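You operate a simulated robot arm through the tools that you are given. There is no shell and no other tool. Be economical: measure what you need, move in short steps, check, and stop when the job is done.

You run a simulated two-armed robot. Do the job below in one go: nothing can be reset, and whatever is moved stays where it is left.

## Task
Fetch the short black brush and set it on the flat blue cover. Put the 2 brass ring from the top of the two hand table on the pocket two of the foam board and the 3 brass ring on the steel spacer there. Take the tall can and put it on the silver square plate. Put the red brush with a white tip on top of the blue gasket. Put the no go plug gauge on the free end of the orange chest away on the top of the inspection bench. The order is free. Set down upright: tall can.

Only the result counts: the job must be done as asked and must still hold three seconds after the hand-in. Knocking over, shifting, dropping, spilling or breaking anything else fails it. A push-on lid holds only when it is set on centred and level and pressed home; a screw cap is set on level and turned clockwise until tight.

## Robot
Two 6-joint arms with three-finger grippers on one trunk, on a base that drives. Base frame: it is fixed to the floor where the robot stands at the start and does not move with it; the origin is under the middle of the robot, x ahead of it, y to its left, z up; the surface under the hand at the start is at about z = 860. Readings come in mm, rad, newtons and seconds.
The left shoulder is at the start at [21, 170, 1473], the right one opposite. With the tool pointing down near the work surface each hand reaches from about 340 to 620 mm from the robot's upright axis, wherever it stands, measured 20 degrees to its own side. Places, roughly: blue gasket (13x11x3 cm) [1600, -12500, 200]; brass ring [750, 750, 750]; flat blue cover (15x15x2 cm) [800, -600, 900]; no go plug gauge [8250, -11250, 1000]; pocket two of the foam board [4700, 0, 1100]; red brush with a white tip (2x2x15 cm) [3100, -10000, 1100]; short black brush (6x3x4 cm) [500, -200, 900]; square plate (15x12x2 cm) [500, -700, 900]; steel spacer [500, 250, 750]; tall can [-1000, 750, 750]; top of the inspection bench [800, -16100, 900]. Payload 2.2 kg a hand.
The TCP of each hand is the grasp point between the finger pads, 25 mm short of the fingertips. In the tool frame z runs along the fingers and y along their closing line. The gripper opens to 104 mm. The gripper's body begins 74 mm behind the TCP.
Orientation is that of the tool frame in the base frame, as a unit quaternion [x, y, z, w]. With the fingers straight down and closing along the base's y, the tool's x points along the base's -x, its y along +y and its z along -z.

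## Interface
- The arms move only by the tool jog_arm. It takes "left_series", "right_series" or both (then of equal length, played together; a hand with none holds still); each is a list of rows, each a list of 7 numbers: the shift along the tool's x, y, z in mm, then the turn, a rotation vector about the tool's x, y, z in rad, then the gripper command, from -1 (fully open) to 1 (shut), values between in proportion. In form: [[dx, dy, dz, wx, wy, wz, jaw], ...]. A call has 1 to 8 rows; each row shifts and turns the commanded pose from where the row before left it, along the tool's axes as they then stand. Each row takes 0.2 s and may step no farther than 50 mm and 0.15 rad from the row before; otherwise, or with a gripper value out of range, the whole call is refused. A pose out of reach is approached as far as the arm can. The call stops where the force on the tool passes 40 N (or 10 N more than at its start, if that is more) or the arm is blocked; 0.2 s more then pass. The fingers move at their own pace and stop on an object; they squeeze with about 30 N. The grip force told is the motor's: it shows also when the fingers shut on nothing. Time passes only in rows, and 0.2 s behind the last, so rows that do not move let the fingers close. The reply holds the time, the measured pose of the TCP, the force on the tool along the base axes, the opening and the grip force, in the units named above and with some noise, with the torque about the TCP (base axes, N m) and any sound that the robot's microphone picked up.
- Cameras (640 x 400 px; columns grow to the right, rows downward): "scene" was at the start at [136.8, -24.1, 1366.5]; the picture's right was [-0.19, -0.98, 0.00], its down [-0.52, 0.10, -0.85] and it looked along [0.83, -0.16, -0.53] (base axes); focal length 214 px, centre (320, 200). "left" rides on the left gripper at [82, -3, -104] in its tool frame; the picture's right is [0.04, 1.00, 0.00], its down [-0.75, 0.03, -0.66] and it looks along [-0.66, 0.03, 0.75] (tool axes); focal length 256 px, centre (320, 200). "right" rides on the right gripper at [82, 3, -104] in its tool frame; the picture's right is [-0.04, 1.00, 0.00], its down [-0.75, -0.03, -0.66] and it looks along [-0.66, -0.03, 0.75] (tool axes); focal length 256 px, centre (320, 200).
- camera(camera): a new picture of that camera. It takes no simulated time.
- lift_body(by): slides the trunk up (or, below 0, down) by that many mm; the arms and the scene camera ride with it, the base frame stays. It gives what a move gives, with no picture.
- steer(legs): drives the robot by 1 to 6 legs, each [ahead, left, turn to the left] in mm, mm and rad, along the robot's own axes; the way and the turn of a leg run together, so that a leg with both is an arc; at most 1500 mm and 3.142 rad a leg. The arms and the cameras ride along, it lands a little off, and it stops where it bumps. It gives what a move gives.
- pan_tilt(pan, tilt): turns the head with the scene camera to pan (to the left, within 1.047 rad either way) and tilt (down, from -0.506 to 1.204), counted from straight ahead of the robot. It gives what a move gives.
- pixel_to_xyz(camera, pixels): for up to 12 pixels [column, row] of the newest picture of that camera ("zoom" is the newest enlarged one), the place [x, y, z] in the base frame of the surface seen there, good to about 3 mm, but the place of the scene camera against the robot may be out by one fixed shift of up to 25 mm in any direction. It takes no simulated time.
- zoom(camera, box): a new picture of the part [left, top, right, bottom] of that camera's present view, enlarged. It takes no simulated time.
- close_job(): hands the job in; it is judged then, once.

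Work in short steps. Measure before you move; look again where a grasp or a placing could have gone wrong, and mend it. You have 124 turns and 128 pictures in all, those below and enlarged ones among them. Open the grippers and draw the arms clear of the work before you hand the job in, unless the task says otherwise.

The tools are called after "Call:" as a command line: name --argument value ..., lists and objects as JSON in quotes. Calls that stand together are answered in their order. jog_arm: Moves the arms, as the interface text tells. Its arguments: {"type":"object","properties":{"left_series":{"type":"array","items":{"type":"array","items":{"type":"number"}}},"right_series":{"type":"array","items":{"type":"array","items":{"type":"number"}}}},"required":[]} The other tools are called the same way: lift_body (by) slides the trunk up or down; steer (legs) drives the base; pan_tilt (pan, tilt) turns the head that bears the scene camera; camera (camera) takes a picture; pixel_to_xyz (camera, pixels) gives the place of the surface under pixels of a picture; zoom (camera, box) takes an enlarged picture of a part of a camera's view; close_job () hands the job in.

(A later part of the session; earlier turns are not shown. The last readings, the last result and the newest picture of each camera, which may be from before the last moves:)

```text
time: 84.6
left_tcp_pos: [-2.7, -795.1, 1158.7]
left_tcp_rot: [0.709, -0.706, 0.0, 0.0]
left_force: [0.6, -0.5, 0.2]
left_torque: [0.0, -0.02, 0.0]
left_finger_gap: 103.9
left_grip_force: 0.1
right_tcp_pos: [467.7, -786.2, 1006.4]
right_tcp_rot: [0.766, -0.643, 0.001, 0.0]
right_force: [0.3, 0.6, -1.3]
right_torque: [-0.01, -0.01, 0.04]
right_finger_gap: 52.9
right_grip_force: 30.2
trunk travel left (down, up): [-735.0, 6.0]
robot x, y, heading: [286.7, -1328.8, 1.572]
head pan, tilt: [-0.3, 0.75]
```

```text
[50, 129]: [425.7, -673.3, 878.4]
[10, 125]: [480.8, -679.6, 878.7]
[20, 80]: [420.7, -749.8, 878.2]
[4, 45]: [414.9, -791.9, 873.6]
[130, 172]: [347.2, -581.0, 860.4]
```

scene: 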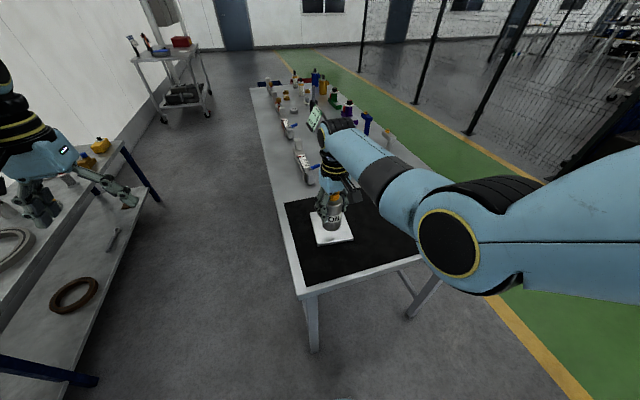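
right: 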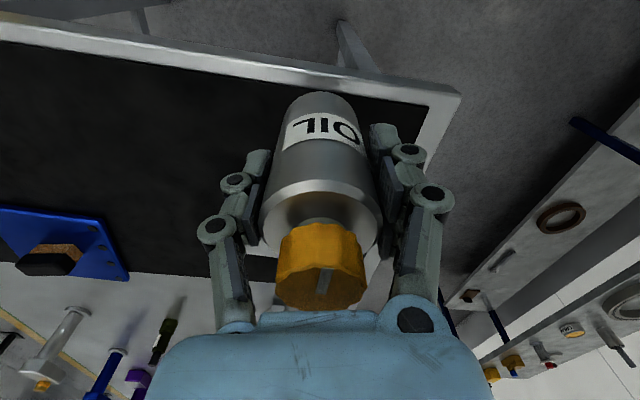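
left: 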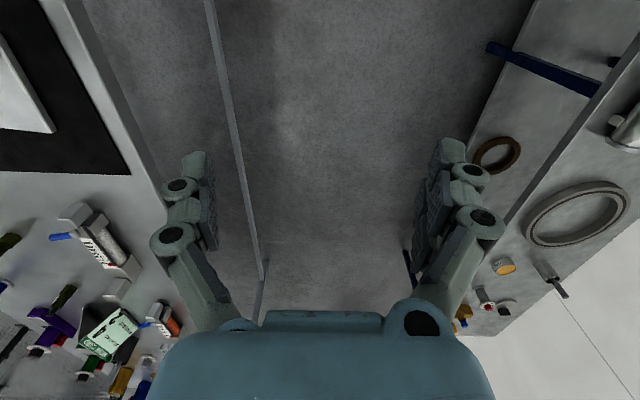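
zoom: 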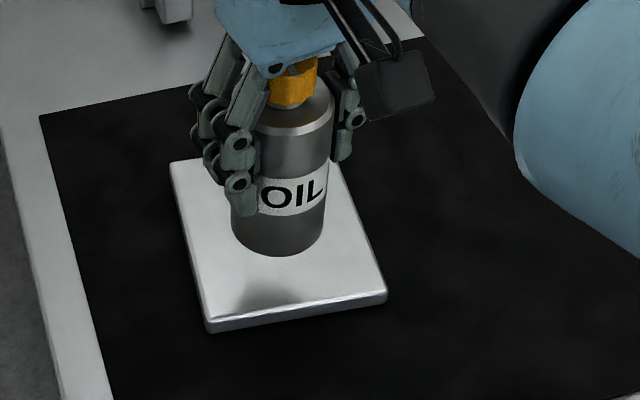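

Plate centre is about (476,-744), top z≈878.5. I drive 45 mm closer, then read the hand's position.

Call:
steer --legs '[[45, 0, 0]]'

Call:
lift_body --by -40

```text
time: 85.5
left_tcp_pos: [-2.4, -754.1, 1160.5]
left_tcp_rot: [0.709, -0.705, -0.002, 0.0]
left_force: [0.3, -0.6, 0.1]
left_torque: [0.01, -0.02, -0.02]
left_finger_gap: 104.3
left_grip_force: 0.0
right_tcp_pos: [467.2, -743.5, 1006.7]
right_tcp_rot: [0.765, -0.644, -0.001, 0.0]
right_force: [-0.2, 0.0, -1.3]
right_torque: [0.02, 0.01, 0.03]
right_finger_gap: 53.2
right_grip_force: 30.8
trunk travel left (down, up): [-735.0, 6.0]
robot x, y, heading: [283.4, -1283.2, 1.572]
head pan, tilt: [-0.3, 0.75]
```

```text
time: 86.3
left_tcp_pos: [-2.2, -751.9, 1119.0]
left_tcp_rot: [0.709, -0.705, -0.001, 0.0]
left_force: [0.1, -0.9, -0.7]
left_torque: [0.03, -0.02, 0.0]
left_finger_gap: 103.9
left_grip_force: 0.0
right_tcp_pos: [467.2, -742.5, 965.8]
right_tcp_rot: [0.766, -0.643, 0.0, 0.0]
right_force: [-0.5, -0.1, -1.0]
right_torque: [-0.03, 0.0, -0.01]
right_finger_gap: 53.2
right_grip_force: 30.1
trunk travel left (down, up): [-695.0, 46.0]
robot x, y, heading: [287.2, -1282.9, 1.575]
head pan, tilt: [-0.3, 0.75]
```

I shift 9 mm in x and lower gently to contact (expected near z≈954).

Call:
jog_arm --right_series '[[1.5, -8.9, 0, 0, 0, 0, 0.5], [0, 0, 5, 0, 0, 0, 0.5], [0, 0, 3, 0, 0, 0, 0.5], [0, 0, 2, 0, 0, 0, 0.5], [0, 0, 2, 0, 0, 0, 0.5]]'

Call:
zoom --camera "scene" --box '[290, 190, 410, 270]'

```text
time: 87.5
left_tcp_pos: [-2.3, -752.6, 1119.9]
left_tcp_rot: [0.708, -0.706, -0.001, 0.0]
left_force: [-0.5, -0.2, -0.2]
left_torque: [0.01, 0.01, -0.01]
left_finger_gap: 104.0
left_grip_force: 0.1
right_tcp_pos: [474.6, -740.8, 956.2]
right_tcp_rot: [0.765, -0.644, -0.002, 0.0]
right_force: [1.1, -3.8, 13.5]
right_torque: [-0.38, -0.09, 0.02]
right_finger_gap: 53.2
right_grip_force: 30.2
trunk travel left (down, up): [-695.0, 46.0]
robot x, y, heading: [283.4, -1280.6, 1.576]
head pan, tilt: [-0.3, 0.75]
```

```text
5.00 times, centred on (350, 230) of scene
```

zoom: 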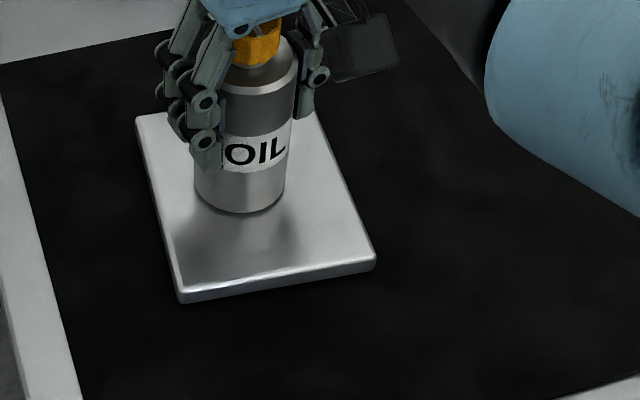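

Contact at 13 N; the can stands well on the plate. I relieve 1 mm, open and rise.

Call:
jog_arm --right_series '[[0, 0, -1.5, 0, 0, 0, 0.5], [0, 0, 0, 0, 0, 0, -0.2], [0, 0, 0, 0, 0, 0, -0.8], [0, 0, 0, 0, 0, 0, -0.8], [0, 0, -45, 0, 0, 0, -0.8], [0, 0, -45, 0, 0, 0, -0.8], [0, 0, -30, 0, 0, 0, -0.8]]'

Call:
zoom --camera "scene" --box '[290, 190, 410, 270]'

```text
time: 89.1
left_tcp_pos: [-2.1, -751.2, 1119.7]
left_tcp_rot: [0.709, -0.705, 0.0, 0.0]
left_force: [0.9, 0.1, -0.9]
left_torque: [-0.03, -0.01, 0.0]
left_finger_gap: 103.8
left_grip_force: 0.0
right_tcp_pos: [475.7, -743.8, 1075.9]
right_tcp_rot: [0.765, -0.644, 0.0, 0.001]
right_force: [-0.1, 0.2, 0.2]
right_torque: [0.01, -0.02, 0.0]
right_finger_gap: 93.7
right_grip_force: 0.0
trunk travel left (down, up): [-695.0, 46.0]
robot x, y, heading: [286.0, -1280.8, 1.573]
head pan, tilt: [-0.3, 0.75]
```

```text
5.00 times, centred on (350, 230) of scene
```

zoom: 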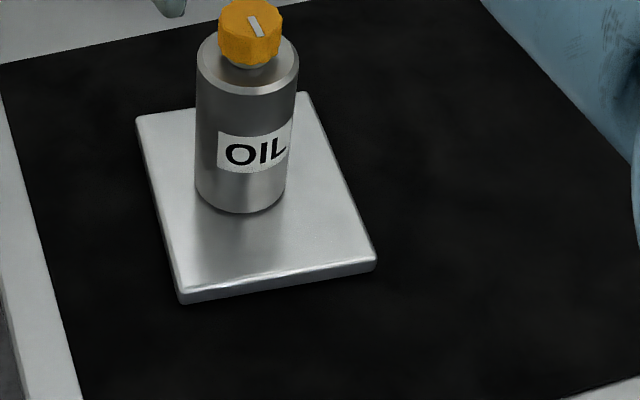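

The can stands upright on the plate. Next the rings: I back off, face +x in the aisle and go along to y≈450.

Call:
steer --legs '[[-170, 0, 0], [0, 285, 0], [0, 0, -1.572], [0, 1000, 0], [0, 880, 0]]'

Call:
pan_tilt --pan 0.35 --tilt 0.75

Call:
camera --camera "scene"

Call:
camera --camera "left"

```text
time: 105.0
left_tcp_pos: [570.1, 706.0, 1118.9]
left_tcp_rot: [0.015, 1.0, 0.0, -0.001]
left_force: [0.1, -0.4, -0.1]
left_torque: [-0.02, 0.01, 0.0]
left_finger_gap: 103.9
left_grip_force: 0.0
right_tcp_pos: [564.4, 228.3, 1076.0]
right_tcp_rot: [-0.071, 0.997, 0.0, 0.001]
right_force: [-0.8, 0.6, 0.3]
right_torque: [0.0, -0.02, -0.01]
right_finger_gap: 93.5
right_grip_force: 0.1
trunk travel left (down, up): [-695.0, 46.0]
robot x, y, heading: [30.6, 436.6, -0.026]
head pan, tilt: [-0.3, 0.75]
```

```text
time: 106.1
left_tcp_pos: [570.8, 705.1, 1119.3]
left_tcp_rot: [0.014, 1.0, 0.0, -0.001]
left_force: [-0.4, 0.3, 0.2]
left_torque: [-0.01, 0.01, -0.01]
left_finger_gap: 104.1
left_grip_force: 0.0
right_tcp_pos: [564.2, 228.0, 1075.1]
right_tcp_rot: [-0.07, 0.998, 0.0, 0.0]
right_force: [-0.7, -0.3, -1.0]
right_torque: [-0.01, -0.01, 0.06]
right_finger_gap: 93.5
right_grip_force: 0.1
trunk travel left (down, up): [-695.0, 46.0]
robot x, y, heading: [33.1, 435.9, -0.029]
head pan, tilt: [0.351, 0.75]
```

```text
95 pictures are left
```

scene: 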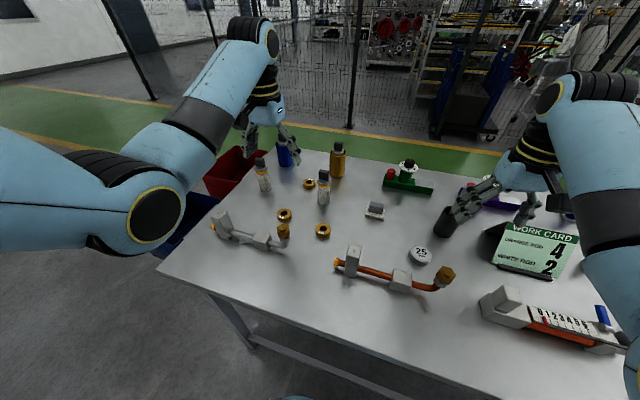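

```text
94 pictures are left
```

left: 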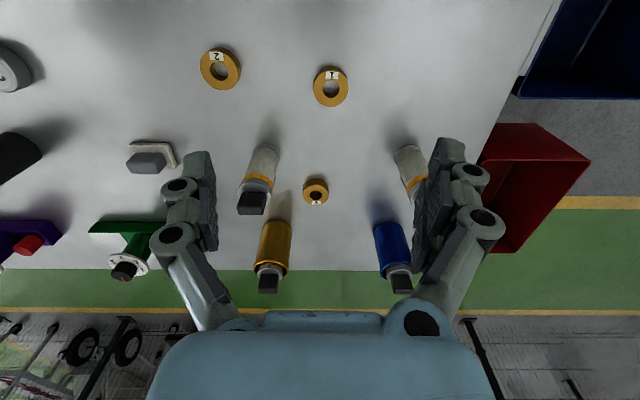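

Three rings show at (220,68), (330,86) and (316,190). I zoom to read their labels, and on the grey disc and block.

Call:
zoom --camera "left" --box '[190, 30, 370, 230]'

Call:
zoom --camera "scene" --box '[290, 160, 470, 300]'

Call:
pixel_to_xyz --camera "left" --pixels '[[220, 54], [203, 70], [238, 70], [220, 87], [330, 72], [316, 181], [304, 192], [328, 192], [316, 203], [8, 65], [150, 160]]'

```text
2.00 times, centred on (280, 130) of left
```

zoom: 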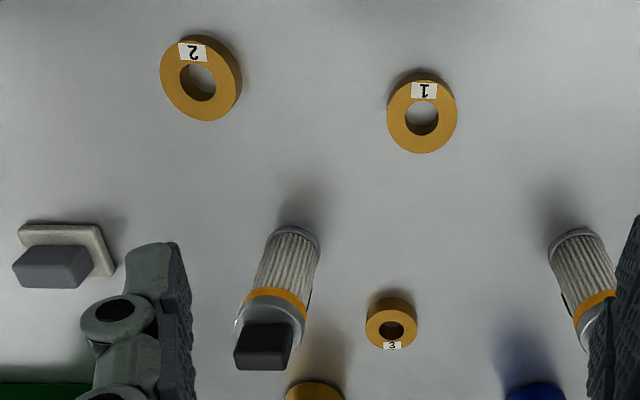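

```text
2.86 times, centred on (380, 230) of scene
```

zoom: 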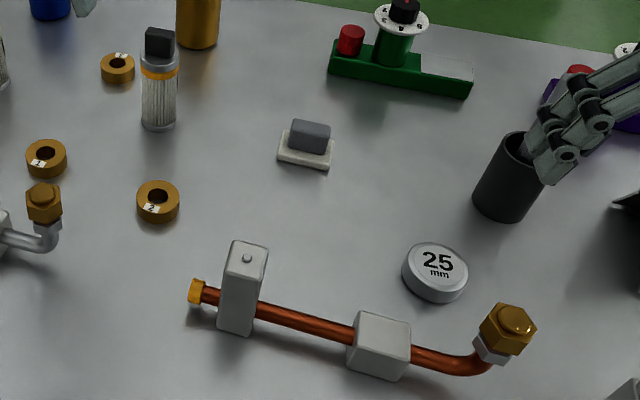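

```text
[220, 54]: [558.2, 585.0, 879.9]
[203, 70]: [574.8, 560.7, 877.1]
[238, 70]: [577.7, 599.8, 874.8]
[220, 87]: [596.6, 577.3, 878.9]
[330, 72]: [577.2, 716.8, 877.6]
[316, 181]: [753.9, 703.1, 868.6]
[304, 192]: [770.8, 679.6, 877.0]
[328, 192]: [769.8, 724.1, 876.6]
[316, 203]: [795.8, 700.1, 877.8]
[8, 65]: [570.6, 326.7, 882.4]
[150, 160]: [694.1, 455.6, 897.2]
```

Labels read 2 at (577,580), 1 at (577,717), and 3 at (772,702); the 25 mm disc at (570,300) is the steel spacer. Ring 3 is far, so I look down to see how close the base may come to the table.

Call:
pan_tilt --pan 0.0 --tilt 1.2

Call:
camera --camera "scene"

Call:
pixel_to_xyz --camera "scene" --pixels '[[320, 300], [320, 250], [320, 350], [320, 390], [200, 300], [320, 200]]'

```text
time: 107.0
left_tcp_pos: [569.9, 705.7, 1119.6]
left_tcp_rot: [0.013, 1.0, 0.0, -0.001]
left_force: [0.0, -0.7, 0.1]
left_torque: [-0.02, 0.01, -0.02]
left_finger_gap: 104.1
left_grip_force: 0.1
right_tcp_pos: [564.4, 228.0, 1076.8]
right_tcp_rot: [-0.07, 0.998, -0.001, 0.0]
right_force: [0.4, 0.0, 0.8]
right_torque: [-0.01, 0.01, -0.03]
right_finger_gap: 93.7
right_grip_force: 0.1
trunk travel left (down, up): [-695.0, 46.0]
robot x, y, heading: [31.7, 432.9, -0.028]
head pan, tilt: [0.0, 1.201]
```

```text
91 pictures are left
```

scene: 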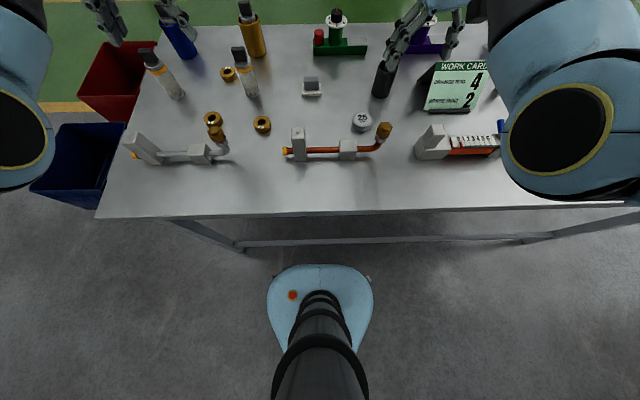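

```text
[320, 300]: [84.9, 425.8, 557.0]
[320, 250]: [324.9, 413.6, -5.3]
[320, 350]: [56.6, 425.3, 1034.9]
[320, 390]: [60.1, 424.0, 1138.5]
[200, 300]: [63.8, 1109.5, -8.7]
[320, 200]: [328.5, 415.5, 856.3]
```

I measure the front of the column body at (320,267) and the base sides.

Call:
pixel_to_xyz --camera "scene" --pixels '[[320, 268], [320, 275], [285, 275], [355, 275], [270, 300], [370, 300], [320, 240], [320, 262], [258, 124]]'

```text
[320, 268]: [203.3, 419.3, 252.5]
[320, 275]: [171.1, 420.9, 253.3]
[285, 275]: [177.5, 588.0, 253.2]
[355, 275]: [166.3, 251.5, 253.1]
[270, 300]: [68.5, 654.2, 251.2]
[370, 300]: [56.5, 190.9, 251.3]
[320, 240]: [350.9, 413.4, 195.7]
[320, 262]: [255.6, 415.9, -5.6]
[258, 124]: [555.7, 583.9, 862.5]
```

The base (top z≈253) has its front about 185 mm ahead of the axis; the table's cross bar is at x≈350, so I can advance to x≈120. I first raise both hands 200, then drive and lower the trunk for reach.

Call:
jog_arm --left_series '[[0, 0, -40, 0, 0, 0, -0.5], [0, 0, -40, 0, 0, 0, -0.5], [0, 0, -40, 0, 0, 0, -0.5], [0, 0, -40, 0, 0, 0, -0.5]]' --right_series '[[10, 0, -40, 0, 0, 0, -0.5], [10, 0, -40, 0, 0, 0, -0.5], [10, 0, -40, 0, 0, 0, -0.5], [10, 0, -40, 0, 0, 0, -0.5]]'

Call:
steer --legs '[[0, 110, 0.028], [80, 0, 0]]'

Call:
lift_body --by -220

Call:
camera --camera "left"

```text
time: 108.0
left_tcp_pos: [646.1, 713.1, 1207.9]
left_tcp_rot: [0.013, 1.0, 0.0, -0.001]
left_force: [-0.3, -0.4, 0.1]
left_torque: [0.01, -0.01, -0.03]
left_finger_gap: 77.9
left_grip_force: 0.1
left hand out of reach, approached as far as the arm can: row 1, 2, 3, 4
right_tcp_pos: [589.5, 231.6, 1157.8]
right_tcp_rot: [-0.071, 0.997, 0.0, 0.001]
right_force: [-0.6, 0.4, -0.1]
right_torque: [0.0, 0.04, 0.01]
right_finger_gap: 78.3
right_grip_force: 0.0
right hand out of reach, approached as far as the arm can: row 2, 3, 4
trunk travel left (down, up): [-695.0, 46.0]
robot x, y, heading: [31.4, 438.0, -0.029]
head pan, tilt: [0.0, 1.201]
```

```text
time: 109.8
left_tcp_pos: [720.4, 838.5, 1207.9]
left_tcp_rot: [0.0, 1.0, 0.0, -0.001]
left_force: [0.6, 0.6, -0.4]
left_torque: [-0.01, 0.02, -0.01]
left_finger_gap: 78.1
left_grip_force: 0.0
right_tcp_pos: [678.0, 356.0, 1157.2]
right_tcp_rot: [-0.084, 0.996, 0.0, 0.0]
right_force: [0.2, 0.5, -0.7]
right_torque: [-0.03, 0.03, 0.03]
right_finger_gap: 77.9
right_grip_force: 0.0
trunk travel left (down, up): [-695.0, 46.0]
robot x, y, heading: [114.0, 541.9, -0.001]
head pan, tilt: [0.0, 1.201]
```

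```text
time: 112.2
left_tcp_pos: [719.4, 838.8, 975.0]
left_tcp_rot: [0.0, 1.0, -0.001, -0.008]
left_force: [-0.1, 0.5, -0.1]
left_torque: [-0.02, -0.01, -0.01]
left_finger_gap: 78.1
left_grip_force: 0.1
right_tcp_pos: [676.9, 356.0, 928.7]
right_tcp_rot: [-0.085, 0.996, 0.001, -0.006]
right_force: [0.2, 0.1, -1.0]
right_torque: [0.0, 0.01, 0.02]
right_finger_gap: 78.0
right_grip_force: 0.1
trunk travel left (down, up): [-475.0, 266.0]
robot x, y, heading: [114.7, 541.5, -0.002]
head pan, tilt: [0.0, 1.201]
```

```text
90 pictures are left
```

left: 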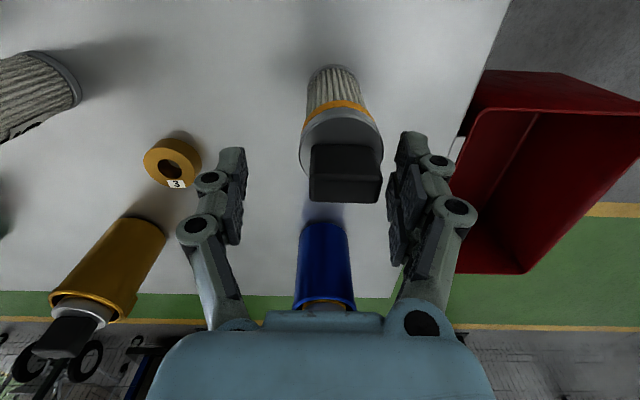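

Both hands are low now (left 975, right 929) but free of contact. I raise both by 110 at once, then look.

Call:
jog_arm --left_series '[[0, 0, -40, 0, 0, 0, -0.5], [0, 0, -40, 0, 0, 0, -0.5], [0, 0, -20, 0, 0, 0, -0.5]]' --right_series '[[0, 0, -40, 0, 0, 0, -0.5], [0, 0, -40, 0, 0, 0, -0.5], [0, 0, -40, 0, 0, 0, -0.5]]'

Call:
camera --camera "left"

Call:
camera --camera "right"

```text
time: 113.0
left_tcp_pos: [760.2, 842.6, 1055.6]
left_tcp_rot: [0.001, 1.0, 0.0, -0.008]
left_force: [-0.5, 0.4, -0.3]
left_torque: [-0.03, 0.0, -0.01]
left_finger_gap: 78.1
left_grip_force: 0.1
left hand out of reach, approached as far as the arm can: row 1, 2, 3
right_tcp_pos: [736.2, 363.7, 1001.1]
right_tcp_rot: [-0.085, 0.996, 0.002, -0.006]
right_force: [0.8, 1.1, -0.4]
right_torque: [-0.02, 0.0, -0.03]
right_finger_gap: 78.2
right_grip_force: 0.0
right hand out of reach, approached as far as the arm can: row 1, 2, 3
trunk travel left (down, up): [-475.0, 266.0]
robot x, y, heading: [115.8, 544.7, -0.002]
head pan, tilt: [0.0, 1.201]
```

```text
89 pictures are left
```

left: 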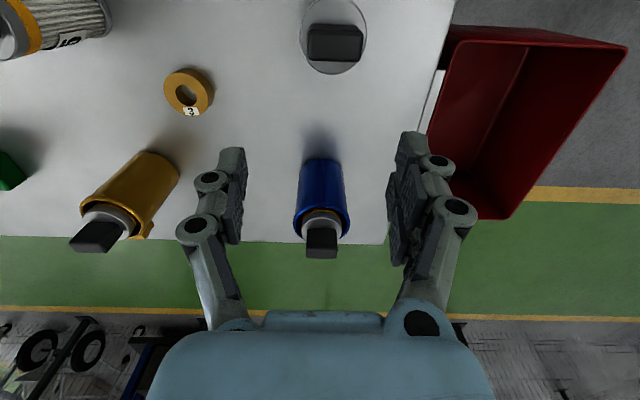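

```text
88 pictures are left
```

right: 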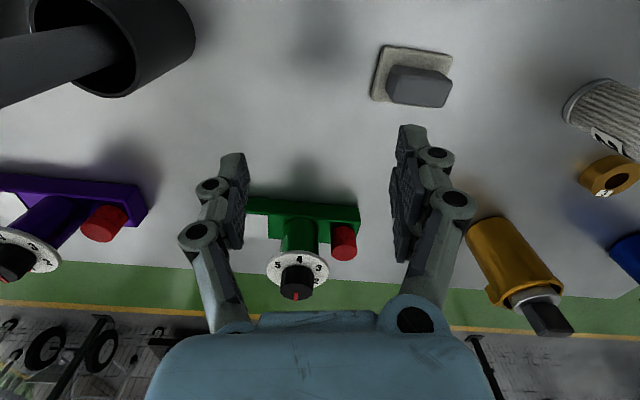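

Raising pushes the hand outward. I measure ring 3 and the tall items around it before moving over it.

Call:
pixel_to_xyz --camera "left" --pixels '[[188, 70], [165, 90], [211, 90], [188, 113], [130, 175], [165, 195], [95, 235], [345, 175], [322, 240], [335, 40], [60, 20]]'

Call:
pixel_to_xyz --camera "right" --pixels '[[297, 280], [345, 240], [100, 220], [120, 40], [420, 85]]'

```text
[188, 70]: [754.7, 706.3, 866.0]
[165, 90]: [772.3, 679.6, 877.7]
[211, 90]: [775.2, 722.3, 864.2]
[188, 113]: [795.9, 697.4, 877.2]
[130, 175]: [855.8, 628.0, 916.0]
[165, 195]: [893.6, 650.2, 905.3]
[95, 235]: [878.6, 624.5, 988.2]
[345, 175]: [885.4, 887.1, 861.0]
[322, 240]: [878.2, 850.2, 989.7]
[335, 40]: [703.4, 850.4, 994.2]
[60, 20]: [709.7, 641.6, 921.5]
```

```text
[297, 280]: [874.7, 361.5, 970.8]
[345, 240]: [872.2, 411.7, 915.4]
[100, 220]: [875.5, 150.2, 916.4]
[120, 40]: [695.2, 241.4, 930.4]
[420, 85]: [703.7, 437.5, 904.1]
```

Ring 3's centre is (774,701); neighbours are gold cylinder (880,625) and filter (~695,615), tops ~990. I move over the ring at height, then look.

Call:
jog_arm --left_series '[[-4, -47, 0, 0, 0, 0, -0.4], [-4, -47, 0, 0, 0, 0, -0.4], [-6, -47, 0, 0, 0, 0, -0.4], [0, 0, 35, 0, 0, 0, -0.4]]'

Call:
camera --camera "left"

```text
time: 114.0
left_tcp_pos: [775.1, 703.6, 1020.7]
left_tcp_rot: [-0.001, 1.0, -0.001, -0.009]
left_force: [0.3, 0.0, -0.1]
left_torque: [-0.06, 0.04, 0.01]
left_finger_gap: 72.8
left_grip_force: 0.0
right_tcp_pos: [735.4, 364.2, 1002.0]
right_tcp_rot: [-0.086, 0.996, 0.001, -0.006]
right_force: [0.0, -0.2, -0.1]
right_torque: [-0.08, 0.02, 0.02]
right_finger_gap: 77.8
right_grip_force: 0.1
trunk travel left (down, up): [-475.0, 266.0]
robot x, y, heading: [117.3, 539.8, 0.0]
head pan, tilt: [0.0, 1.201]
```

```text
87 pictures are left
```

left: 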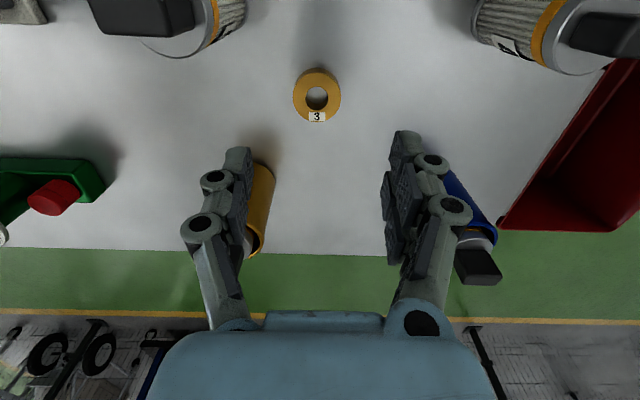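

The ring is centred between the fingers. I descend to z≈930 and look again.

Call:
jog_arm --left_series '[[0, -2, 30, 0, -0.018, 0, -0.4], [0, 0, 30, 0, 0, 0, -0.4], [0, 0, 30, 0, 0, 0, -0.4]]'

Call:
camera --camera "left"

Call:
pixel_to_xyz --camera "left" --pixels '[[317, 140], [290, 165], [345, 165], [317, 190]]'

```text
time: 114.8
left_tcp_pos: [772.8, 701.9, 931.1]
left_tcp_rot: [-0.001, 1.0, 0.0, 0.001]
left_force: [0.3, 0.2, -1.2]
left_torque: [0.01, 0.01, 0.02]
left_finger_gap: 72.9
left_grip_force: 0.0
right_tcp_pos: [735.0, 363.6, 1001.2]
right_tcp_rot: [-0.084, 0.996, 0.0, -0.006]
right_force: [0.1, 0.7, -0.3]
right_torque: [-0.01, -0.02, 0.03]
right_finger_gap: 78.2
right_grip_force: 0.0
trunk travel left (down, up): [-475.0, 266.0]
robot x, y, heading: [113.1, 542.4, 0.001]
head pan, tilt: [0.0, 1.201]
```

```text
86 pictures are left
```

left: 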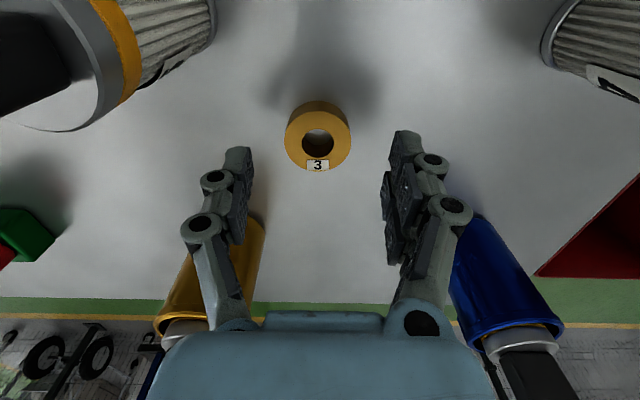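

```text
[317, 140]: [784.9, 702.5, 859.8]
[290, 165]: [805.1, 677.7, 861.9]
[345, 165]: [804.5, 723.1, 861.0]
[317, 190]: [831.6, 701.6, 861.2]
```

I measure the ring's rim points now that it sits at (318,138).

Call:
pixel_to_xyz --camera "left" --pixels '[[290, 140], [346, 140], [318, 123], [318, 165], [300, 122], [336, 122]]'

```text
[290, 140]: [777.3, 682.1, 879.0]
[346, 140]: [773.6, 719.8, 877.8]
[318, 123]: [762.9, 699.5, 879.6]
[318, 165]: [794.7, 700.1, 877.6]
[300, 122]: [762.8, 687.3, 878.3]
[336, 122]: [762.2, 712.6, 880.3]
```

Ring centre ≈(775,701), matching the hand. I descend to z≈889 and close.

Call:
jog_arm --left_series '[[-2, -1, 22, 0, 0, 0, -0.4], [0, 0, 20, 0, 0, 0, -0.4], [0, 0, 0, 0, 0, 0, 0.6], [0, 0, 0, 0, 0, 0, 0.6], [0, 0, 0, 0, 0, 0, 0.6]]'

```text
time: 116.0
left_tcp_pos: [773.7, 701.0, 890.1]
left_tcp_rot: [-0.001, 1.0, -0.001, 0.001]
left_force: [0.7, -0.3, 0.4]
left_torque: [-0.07, -0.04, 0.02]
left_finger_gap: 44.7
left_grip_force: 30.3
right_tcp_pos: [734.1, 363.4, 1001.7]
right_tcp_rot: [-0.085, 0.996, 0.0, -0.006]
right_force: [-0.1, -0.4, 0.7]
right_torque: [-0.01, 0.0, -0.02]
right_finger_gap: 78.1
right_grip_force: 0.1
trunk travel left (down, up): [-475.0, 266.0]
robot x, y, heading: [112.4, 540.2, 0.004]
head pan, tilt: [0.0, 1.201]
```

Ring 3 is gripped (44.7 mm). I lift it, raise the trunk by 220 so all clears, then back off and go right to the spacer.

Call:
jog_arm --left_series '[[0, 0, -35, 0, 0, 0, 0.6], [0, 0, -35, 0, 0, 0, 0.6], [0, 0, -20, 0, 0, 0, 0.6]]'

Call:
lift_body --by 220

Call:
steer --legs '[[-80, 0, 0], [0, -420, 0]]'

Call:
camera --camera "left"

```text
time: 116.8
left_tcp_pos: [775.6, 701.6, 979.0]
left_tcp_rot: [0.0, 1.0, 0.0, 0.0]
left_force: [-0.4, 0.2, -1.2]
left_torque: [0.01, 0.02, -0.01]
left_finger_gap: 44.7
left_grip_force: 29.6
right_tcp_pos: [735.6, 363.0, 1001.9]
right_tcp_rot: [-0.084, 0.996, 0.0, -0.006]
right_force: [-1.0, -0.1, -0.4]
right_torque: [0.03, -0.03, -0.02]
right_finger_gap: 78.1
right_grip_force: 0.0
trunk travel left (down, up): [-475.0, 266.0]
robot x, y, heading: [115.1, 541.2, -0.004]
head pan, tilt: [0.0, 1.201]
```

```text
time: 119.1
left_tcp_pos: [776.6, 700.5, 1198.4]
left_tcp_rot: [-0.001, 1.0, 0.0, 0.0]
left_force: [0.8, -0.3, -1.8]
left_torque: [-0.03, 0.0, -0.03]
left_finger_gap: 44.7
left_grip_force: 30.2
right_tcp_pos: [734.1, 363.6, 1223.8]
right_tcp_rot: [-0.084, 0.996, 0.002, -0.007]
right_force: [0.1, -0.2, 0.1]
right_torque: [-0.01, 0.04, 0.0]
right_finger_gap: 77.7
right_grip_force: 0.1
trunk travel left (down, up): [-695.0, 46.0]
robot x, y, heading: [116.8, 539.0, -0.0]
head pan, tilt: [0.0, 1.201]
```

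```text
time: 122.3
left_tcp_pos: [697.2, 281.6, 1199.1]
left_tcp_rot: [-0.004, 1.0, 0.0, 0.0]
left_force: [-0.4, 0.2, -1.5]
left_torque: [-0.01, -0.02, -0.02]
left_finger_gap: 44.5
left_grip_force: 30.1
right_tcp_pos: [656.2, -54.0, 1223.5]
right_tcp_rot: [-0.089, 0.996, 0.0, -0.006]
right_force: [-0.6, -0.7, -0.2]
right_torque: [-0.02, 0.0, 0.0]
right_finger_gap: 77.9
right_grip_force: 0.0
trunk travel left (down, up): [-695.0, 46.0]
robot x, y, heading: [35.5, 120.2, 0.003]
head pan, tilt: [0.0, 1.201]
```

```text
85 pictures are left
```

left: 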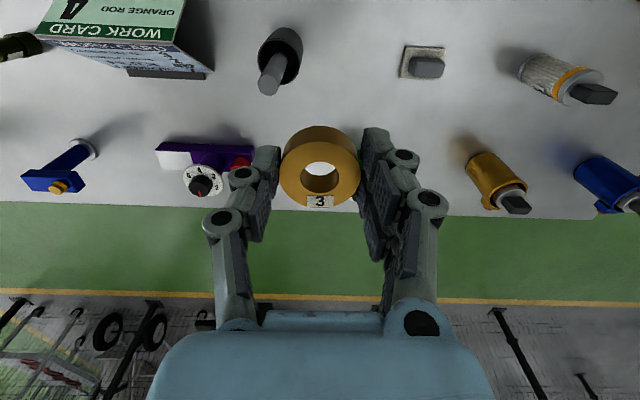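

The ring is held level. I check the pot handle near (268,80) before descending towards the spacer.

Call:
pixel_to_xyz --camera "left" --pixels '[[268, 84], [285, 55], [262, 95], [300, 40], [420, 60]]'

Call:
jog_arm --left_series '[[35, 3, 15, 0, 0, 0, 0.6], [35, 3, 25, 0, 0, 0, 0.6], [30, 5, 35, 0, 0, 0, 0.6], [20, 5, 35, 0, 0, 0, 0.6]]'

Call:
camera --camera "left"

```text
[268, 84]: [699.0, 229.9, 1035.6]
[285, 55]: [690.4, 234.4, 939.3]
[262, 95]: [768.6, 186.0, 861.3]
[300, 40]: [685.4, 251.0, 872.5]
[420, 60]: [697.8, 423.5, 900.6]
```

```text
time: 123.3
left_tcp_pos: [576.6, 297.5, 1089.8]
left_tcp_rot: [-0.004, 1.0, 0.0, 0.002]
left_force: [-0.6, 0.0, -1.0]
left_torque: [0.0, 0.0, 0.0]
left_finger_gap: 44.7
left_grip_force: 30.2
right_tcp_pos: [657.4, -53.2, 1224.2]
right_tcp_rot: [-0.089, 0.996, 0.0, -0.007]
right_force: [0.3, 0.9, 0.6]
right_torque: [0.0, -0.01, 0.0]
right_finger_gap: 78.2
right_grip_force: 0.3
trunk travel left (down, up): [-695.0, 46.0]
robot x, y, heading: [31.1, 117.1, 0.003]
head pan, tilt: [0.0, 1.201]
```

```text
84 pictures are left
```

left: 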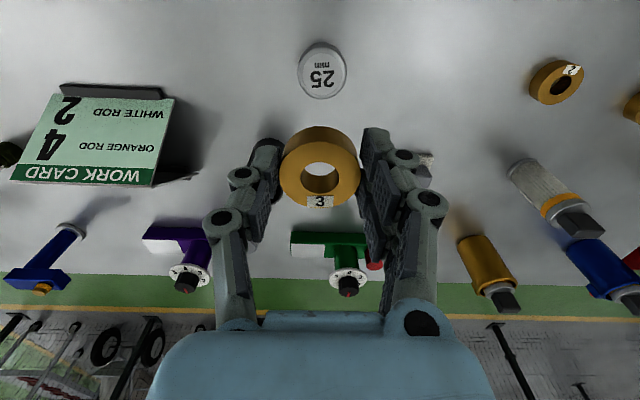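

Call:
pixel_to_xyz --camera "left" --pixels '[[322, 74], [301, 74], [343, 74], [322, 54], [322, 92], [310, 58], [334, 58]]'

```text
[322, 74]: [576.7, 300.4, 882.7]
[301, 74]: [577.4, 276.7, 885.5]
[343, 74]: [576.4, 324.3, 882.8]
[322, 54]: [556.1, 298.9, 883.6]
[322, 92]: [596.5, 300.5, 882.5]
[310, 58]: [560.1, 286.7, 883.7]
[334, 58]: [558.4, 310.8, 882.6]
```

Spacer centre is (575,300), top ≈884; ring bottom hangs 29 below the TCP, so contact near z≈913. I descend to ~925 and check.

Call:
jog_arm --left_series '[[1, 2.5, 42, 0, 0, 0, 0.6], [0, 0, 42, 0, 0, 0, 0.6], [0, 0, 42, 0, 0, 0, 0.6], [0, 0, 38, 0, 0, 0, 0.6]]'

Call:
camera --camera "left"

```text
time: 124.3
left_tcp_pos: [577.1, 299.6, 925.7]
left_tcp_rot: [-0.004, 1.0, 0.0, 0.0]
left_force: [0.0, 0.3, -1.1]
left_torque: [0.0, 0.01, -0.01]
left_finger_gap: 44.8
left_grip_force: 30.0
right_tcp_pos: [658.6, -53.6, 1223.6]
right_tcp_rot: [-0.088, 0.996, 0.002, -0.007]
right_force: [0.7, -0.1, 0.5]
right_torque: [-0.02, 0.01, -0.02]
right_finger_gap: 77.9
right_grip_force: 0.0
trunk travel left (down, up): [-695.0, 46.0]
robot x, y, heading: [34.1, 122.3, 0.005]
head pan, tilt: [0.0, 1.201]
```

```text
83 pictures are left
```

left: 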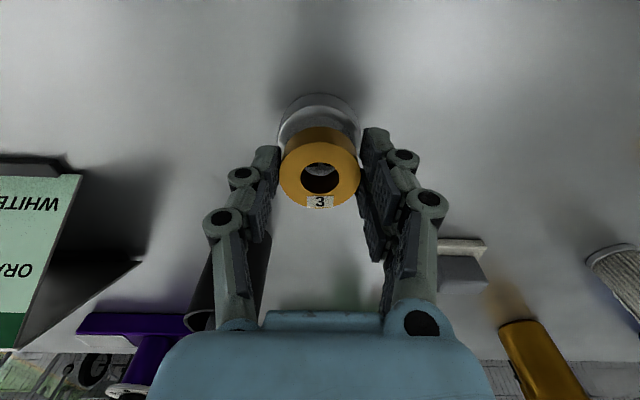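

Ring is over the spacer. I lower the last ~13 mm in small steps until contact.

Call:
jog_arm --left_series '[[1, 0, 7, 0, 0, 0, 0.6], [0, 0, 3, 0, 0, 0, 0.6], [0, 0, 2, 0, 0, 0, 0.6]]'

```text
time: 125.1
left_tcp_pos: [575.8, 300.3, 913.7]
left_tcp_rot: [-0.002, 1.0, 0.001, 0.001]
left_force: [0.1, -0.5, -0.8]
left_torque: [0.03, 0.06, 0.01]
left_finger_gap: 44.8
left_grip_force: 30.4
right_tcp_pos: [656.6, -54.2, 1223.2]
right_tcp_rot: [-0.088, 0.996, 0.001, -0.007]
right_force: [1.3, 0.1, -1.6]
right_torque: [0.0, 0.02, -0.03]
right_finger_gap: 78.0
right_grip_force: 0.1
trunk travel left (down, up): [-695.0, 46.0]
robot x, y, heading: [35.6, 116.9, 0.007]
head pan, tilt: [0.0, 1.201]
```

Call:
jog_arm --left_series '[[0, 0, 1.5, 0, 0, 0, 0.6], [0, 0, 1.5, 0, 0, 0, 0.6]]'

```text
time: 125.7
left_tcp_pos: [575.9, 300.3, 913.2]
left_tcp_rot: [-0.004, 1.0, 0.0, 0.003]
left_force: [-2.6, 2.5, 20.0]
left_torque: [0.13, 0.04, -0.05]
left_finger_gap: 44.5
left_grip_force: 30.1
right_tcp_pos: [654.6, -53.7, 1224.6]
right_tcp_rot: [-0.089, 0.996, 0.001, -0.006]
right_force: [0.0, -0.2, -0.2]
right_torque: [-0.04, -0.05, -0.01]
right_finger_gap: 77.9
right_grip_force: 0.1
trunk travel left (down, up): [-695.0, 46.0]
robot x, y, heading: [37.4, 119.3, -0.0]
head pan, tilt: [0.0, 1.201]
```

Contact at 20 N; I relieve 1.5 mm, open to ~73 mm and rise.

Call:
jog_arm --left_series '[[0, 0, -1.5, 0, 0, 0, 0.6], [0, 0, 0, 0, 0, 0, 0], [0, 0, 0, 0, 0, 0, -0.4], [0, 0, 0, 0, 0, 0, -0.4], [0, 0, -40, 0, 0, 0, -0.4], [0, 0, -40, 0, 0, 0, -0.4], [0, 0, -40, 0, 0, 0, -0.4], [0, 0, -40, 0, 0, 0, -0.4]]'

Call:
camera --camera "left"

```text
time: 127.5
left_tcp_pos: [571.5, 300.9, 1072.4]
left_tcp_rot: [-0.004, 1.0, -0.001, 0.0]
left_force: [-0.1, -0.9, 0.3]
left_torque: [0.01, -0.01, 0.01]
left_finger_gap: 72.7
left_grip_force: 0.0
right_tcp_pos: [657.4, -53.0, 1225.2]
right_tcp_rot: [-0.088, 0.996, 0.001, -0.006]
right_force: [-0.8, 0.1, -0.3]
right_torque: [-0.01, 0.01, -0.01]
right_finger_gap: 78.1
right_grip_force: 0.0
trunk travel left (down, up): [-695.0, 46.0]
robot x, y, heading: [35.5, 119.1, 0.003]
head pan, tilt: [0.0, 1.201]
```

```text
82 pictures are left
```

left: 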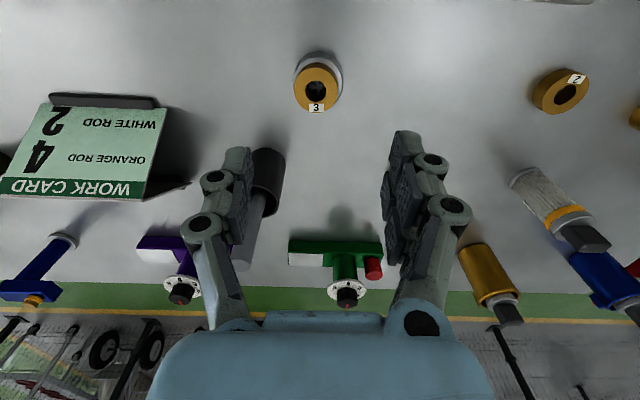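

Ring 3 sits on the spacer. I strafe left 280 so the left hand is above ring 2.

Call:
steer --legs '[[0, 280, 0]]'

Call:
camera --camera "left"

```text
time: 129.5
left_tcp_pos: [572.6, 578.6, 1072.7]
left_tcp_rot: [-0.001, 1.0, 0.001, 0.001]
left_force: [0.8, 0.7, -0.1]
left_torque: [-0.01, 0.0, 0.03]
left_finger_gap: 72.9
left_grip_force: 0.0
right_tcp_pos: [656.1, 222.5, 1224.0]
right_tcp_rot: [-0.086, 0.996, 0.0, -0.006]
right_force: [-0.3, 0.5, -0.5]
right_torque: [0.03, 0.0, -0.02]
right_finger_gap: 78.0
right_grip_force: 0.0
trunk travel left (down, up): [-695.0, 46.0]
robot x, y, heading: [33.4, 403.3, -0.001]
head pan, tilt: [0.0, 1.201]
```

```text
81 pictures are left
```

left: 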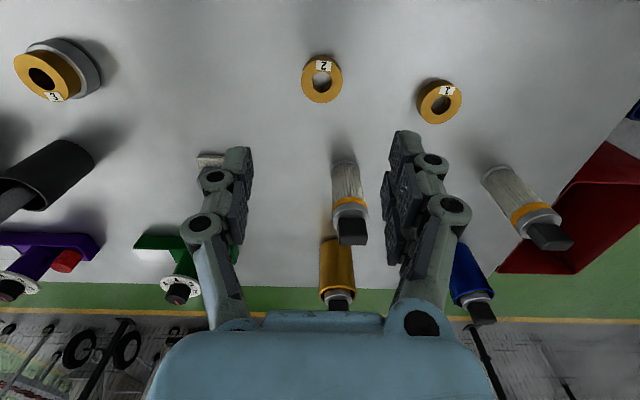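

Call:
pixel_to_xyz --camera "left" --pixels '[[304, 80], [341, 80], [322, 62], [322, 100], [345, 185], [352, 232]]'

```text
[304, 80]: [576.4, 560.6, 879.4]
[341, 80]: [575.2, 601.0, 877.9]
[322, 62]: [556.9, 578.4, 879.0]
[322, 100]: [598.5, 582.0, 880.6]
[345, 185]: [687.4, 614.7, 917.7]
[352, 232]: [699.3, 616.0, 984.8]
```

Ring 2's centre is (577,581). I descend onto it in steps to z≈890 and close.

Call:
jog_arm --left_series '[[-4.5, 2.5, 42, 0, 0, 0, -0.4], [0, 0, 42, 0, 0, 0, -0.4], [0, 0, 42, 0, 0, 0, -0.4], [0, 0, 36, 0, 0, 0, -0.4]]'

Call:
camera --camera "left"

```text
time: 130.5
left_tcp_pos: [579.1, 581.0, 909.7]
left_tcp_rot: [-0.001, 1.0, 0.0, 0.001]
left_force: [0.3, 1.2, -1.0]
left_torque: [0.01, 0.04, -0.01]
left_finger_gap: 72.8
left_grip_force: 0.0
right_tcp_pos: [656.5, 221.8, 1223.6]
right_tcp_rot: [-0.085, 0.996, 0.001, -0.007]
right_force: [-0.9, -0.2, 0.7]
right_torque: [0.0, 0.01, 0.0]
right_finger_gap: 77.8
right_grip_force: 0.0
trunk travel left (down, up): [-695.0, 46.0]
robot x, y, heading: [36.9, 398.2, 0.002]
head pan, tilt: [0.0, 1.201]
```

```text
80 pictures are left
```

left: 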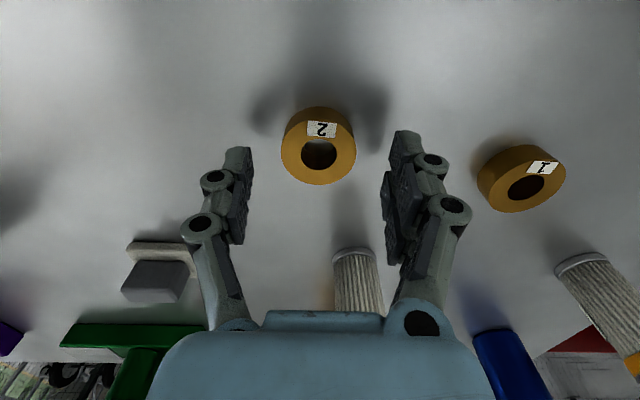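

Centred; I lower 20 more, close, and lift the ring.

Call:
jog_arm --left_series '[[0, 0, 20, 0, 0, 0, -0.4], [0, 0, 0, 0, 0, 0, 0.6], [0, 0, 0, 0, 0, 0, 0.6], [0, 0, 0, 0, 0, 0, 0.6], [0, 0, -40, 0, 0, 0, 0.6], [0, 0, -40, 0, 0, 0, 0.6], [0, 0, -40, 0, 0, 0, 0.6], [0, 0, -40, 0, 0, 0, 0.6]]'

Call:
camera --camera "left"

Call:
pan_tilt --pan 0.0 --tilt 0.15

Call:
camera --camera "scene"

```text
time: 132.3
left_tcp_pos: [576.1, 580.6, 1051.4]
left_tcp_rot: [0.0, 1.0, 0.001, 0.0]
left_force: [0.3, 1.4, -1.5]
left_torque: [-0.04, 0.01, -0.01]
left_finger_gap: 44.8
left_grip_force: 29.6
right_tcp_pos: [655.9, 222.7, 1224.6]
right_tcp_rot: [-0.086, 0.996, 0.001, -0.006]
right_force: [-0.6, 0.3, 0.5]
right_torque: [0.01, 0.03, 0.03]
right_finger_gap: 78.0
right_grip_force: 0.1
trunk travel left (down, up): [-695.0, 46.0]
robot x, y, heading: [30.6, 399.3, 0.004]
head pan, tilt: [0.0, 1.201]
```

```text
79 pictures are left
```

left: 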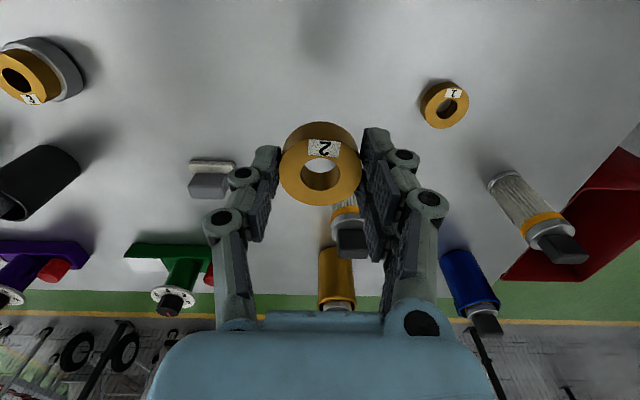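

```text
time: 133.6
left_tcp_pos: [577.3, 580.1, 1050.3]
left_tcp_rot: [0.0, 1.0, 0.0, 0.001]
left_force: [0.8, 0.4, -2.1]
left_torque: [0.02, 0.0, -0.02]
left_finger_gap: 44.5
left_grip_force: 30.2
right_tcp_pos: [655.2, 222.8, 1224.6]
right_tcp_rot: [-0.085, 0.996, 0.001, -0.007]
right_force: [-0.4, 0.1, 0.2]
right_torque: [-0.01, -0.02, 0.01]
right_finger_gap: 78.3
right_grip_force: 0.0
trunk travel left (down, up): [-695.0, 46.0]
robot x, y, heading: [27.3, 401.5, -0.0]
head pan, tilt: [0.0, 0.15]
```

```text
78 pictures are left
```

scene: 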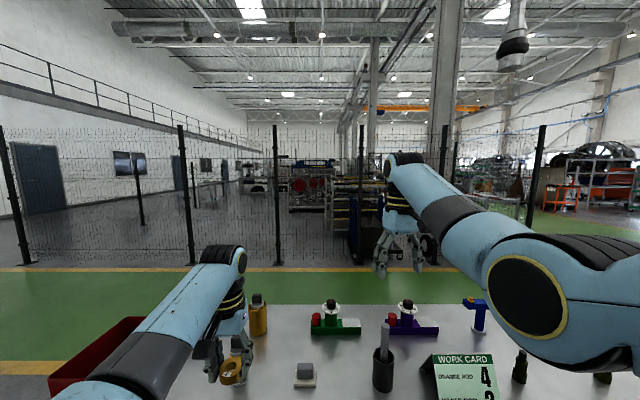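

Ring 2 is held. A fence stands ahead; I raise the trunk a bit, go right past the table's end and look for the way through.

Call:
lift_body --by 40

Call:
steer --legs '[[-20, 0, 0], [0, -1000, 0], [0, -1100, 0]]'

Call:
camera --camera "scene"

```text
time: 134.4
left_tcp_pos: [577.3, 580.8, 1090.1]
left_tcp_rot: [-0.001, 1.0, 0.0, 0.0]
left_force: [-0.8, 0.2, -2.0]
left_torque: [0.0, 0.01, 0.01]
left_finger_gap: 44.3
left_grip_force: 30.1
right_tcp_pos: [655.7, 222.5, 1263.8]
right_tcp_rot: [-0.084, 0.996, 0.0, -0.007]
right_force: [0.3, -0.5, -0.1]
right_torque: [0.02, 0.04, 0.0]
right_finger_gap: 78.1
right_grip_force: 0.0
trunk travel left (down, up): [-735.0, 6.0]
robot x, y, heading: [34.4, 402.0, -0.002]
head pan, tilt: [0.0, 0.15]
```

```text
time: 145.1
left_tcp_pos: [549.7, -1502.3, 1089.7]
left_tcp_rot: [0.003, 1.0, -0.001, 0.0]
left_force: [-0.9, -0.5, -2.0]
left_torque: [-0.03, -0.03, 0.01]
left_finger_gap: 44.4
left_grip_force: 29.3
right_tcp_pos: [627.4, -1859.8, 1263.9]
right_tcp_rot: [-0.082, 0.997, 0.001, -0.006]
right_force: [0.2, 0.0, 0.9]
right_torque: [-0.02, 0.0, -0.03]
right_finger_gap: 77.9
right_grip_force: 0.2
trunk travel left (down, up): [-735.0, 6.0]
robot x, y, heading: [7.9, -1677.2, -0.005]
head pan, tilt: [0.0, 0.15]
```

```text
77 pictures are left
```

scene: 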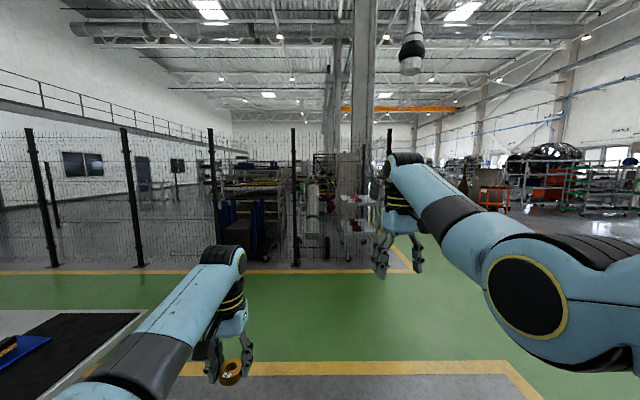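

The fence seems to end near columns 385–410. I measure its post feet and the yellow line corner.

Call:
pixel_to_xyz --camera "scene" --pixels '[[295, 262], [217, 260], [411, 268], [362, 225], [390, 150], [440, 235], [470, 215], [312, 200], [350, 205], [340, 150], [260, 230], [540, 210]]'

Call:
zoom --camera "scene" --box '[190, 120, 440, 280]'

```text
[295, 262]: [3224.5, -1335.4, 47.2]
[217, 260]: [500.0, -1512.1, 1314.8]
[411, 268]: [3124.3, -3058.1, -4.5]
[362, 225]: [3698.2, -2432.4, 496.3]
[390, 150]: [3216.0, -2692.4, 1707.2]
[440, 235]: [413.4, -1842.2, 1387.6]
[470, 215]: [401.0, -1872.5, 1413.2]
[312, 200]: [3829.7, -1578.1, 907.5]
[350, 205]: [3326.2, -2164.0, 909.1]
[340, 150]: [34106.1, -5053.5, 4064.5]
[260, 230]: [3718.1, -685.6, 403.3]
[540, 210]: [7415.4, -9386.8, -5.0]
```

```text
2.50 times, centred on (315, 200) of scene
```

zoom: 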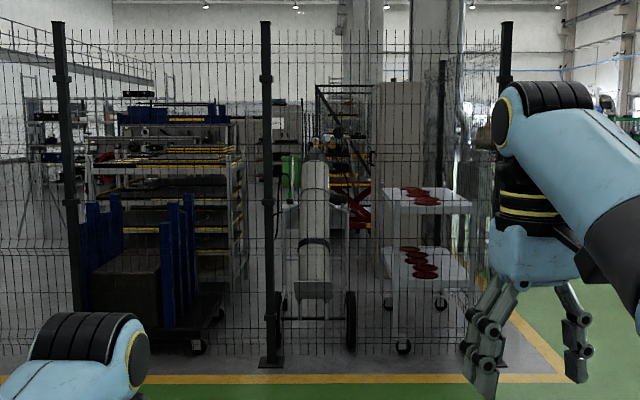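

The fence runs at x≈3220 and ends at y≈−2690. I drive diagonally over the green lane to about (2200,-3480) and look left.

Call:
steer --legs '[[1000, -1000, 0], [1200, -800, 0]]'

Call:
pan_tilt --pan 0.45 --tilt 0.2

Call:
camera --camera "scene"

```text
time: 159.0
left_tcp_pos: [2786.0, -3223.5, 1089.9]
left_tcp_rot: [-0.027, 1.0, 0.0, -0.001]
left_force: [-0.3, -0.6, -1.1]
left_torque: [0.04, -0.02, 0.02]
left_finger_gap: 44.8
left_grip_force: 30.3
right_tcp_pos: [2882.9, -3578.5, 1263.6]
right_tcp_rot: [-0.11, 0.994, 0.001, -0.007]
right_force: [-0.4, 0.0, 0.1]
right_torque: [0.02, 0.0, -0.01]
right_finger_gap: 78.2
right_grip_force: 0.2
trunk travel left (down, up): [-735.0, 6.0]
robot x, y, heading: [2253.4, -3437.6, 0.049]
head pan, tilt: [0.0, 0.15]
```

```text
time: 159.9
left_tcp_pos: [2785.4, -3224.9, 1090.1]
left_tcp_rot: [-0.026, 1.0, 0.0, 0.0]
left_force: [1.1, -0.1, -2.7]
left_torque: [-0.03, -0.02, 0.01]
left_finger_gap: 44.7
left_grip_force: 29.6
right_tcp_pos: [2882.9, -3577.2, 1265.7]
right_tcp_rot: [-0.111, 0.994, 0.001, -0.007]
right_force: [0.4, 0.3, -0.4]
right_torque: [-0.02, 0.0, 0.01]
right_finger_gap: 78.3
right_grip_force: 0.0
trunk travel left (down, up): [-735.0, 6.0]
robot x, y, heading: [2255.6, -3430.5, 0.05]
head pan, tilt: [0.45, 0.201]
```

```text
75 pictures are left
```

scene: 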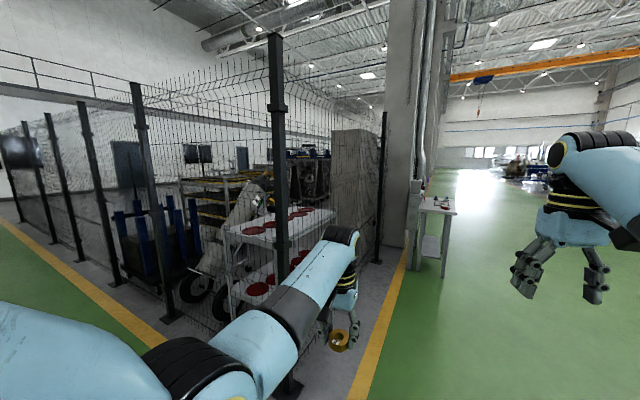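

The fence turns a corner and runs along x to a post at column 383 beside a pillar. I measure these.

Call:
pixel_to_xyz --camera "scene" --pixels '[[378, 250], [290, 380], [415, 262], [435, 205], [400, 200], [445, 262], [460, 180], [395, 350], [345, 160]]'

Call:
zoom --camera "scene" --box '[340, 90, 560, 290]'

```text
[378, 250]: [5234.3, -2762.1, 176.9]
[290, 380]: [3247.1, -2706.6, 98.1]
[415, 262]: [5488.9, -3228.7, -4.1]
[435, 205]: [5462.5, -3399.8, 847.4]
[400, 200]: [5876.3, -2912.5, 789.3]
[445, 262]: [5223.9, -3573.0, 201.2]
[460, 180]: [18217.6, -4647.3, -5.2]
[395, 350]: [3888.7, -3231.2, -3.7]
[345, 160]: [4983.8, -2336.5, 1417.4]
```

```text
2.00 times, centred on (450, 190) of scene
```

zoom: 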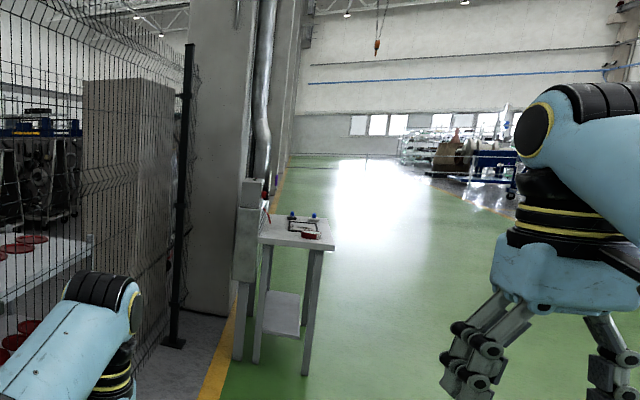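

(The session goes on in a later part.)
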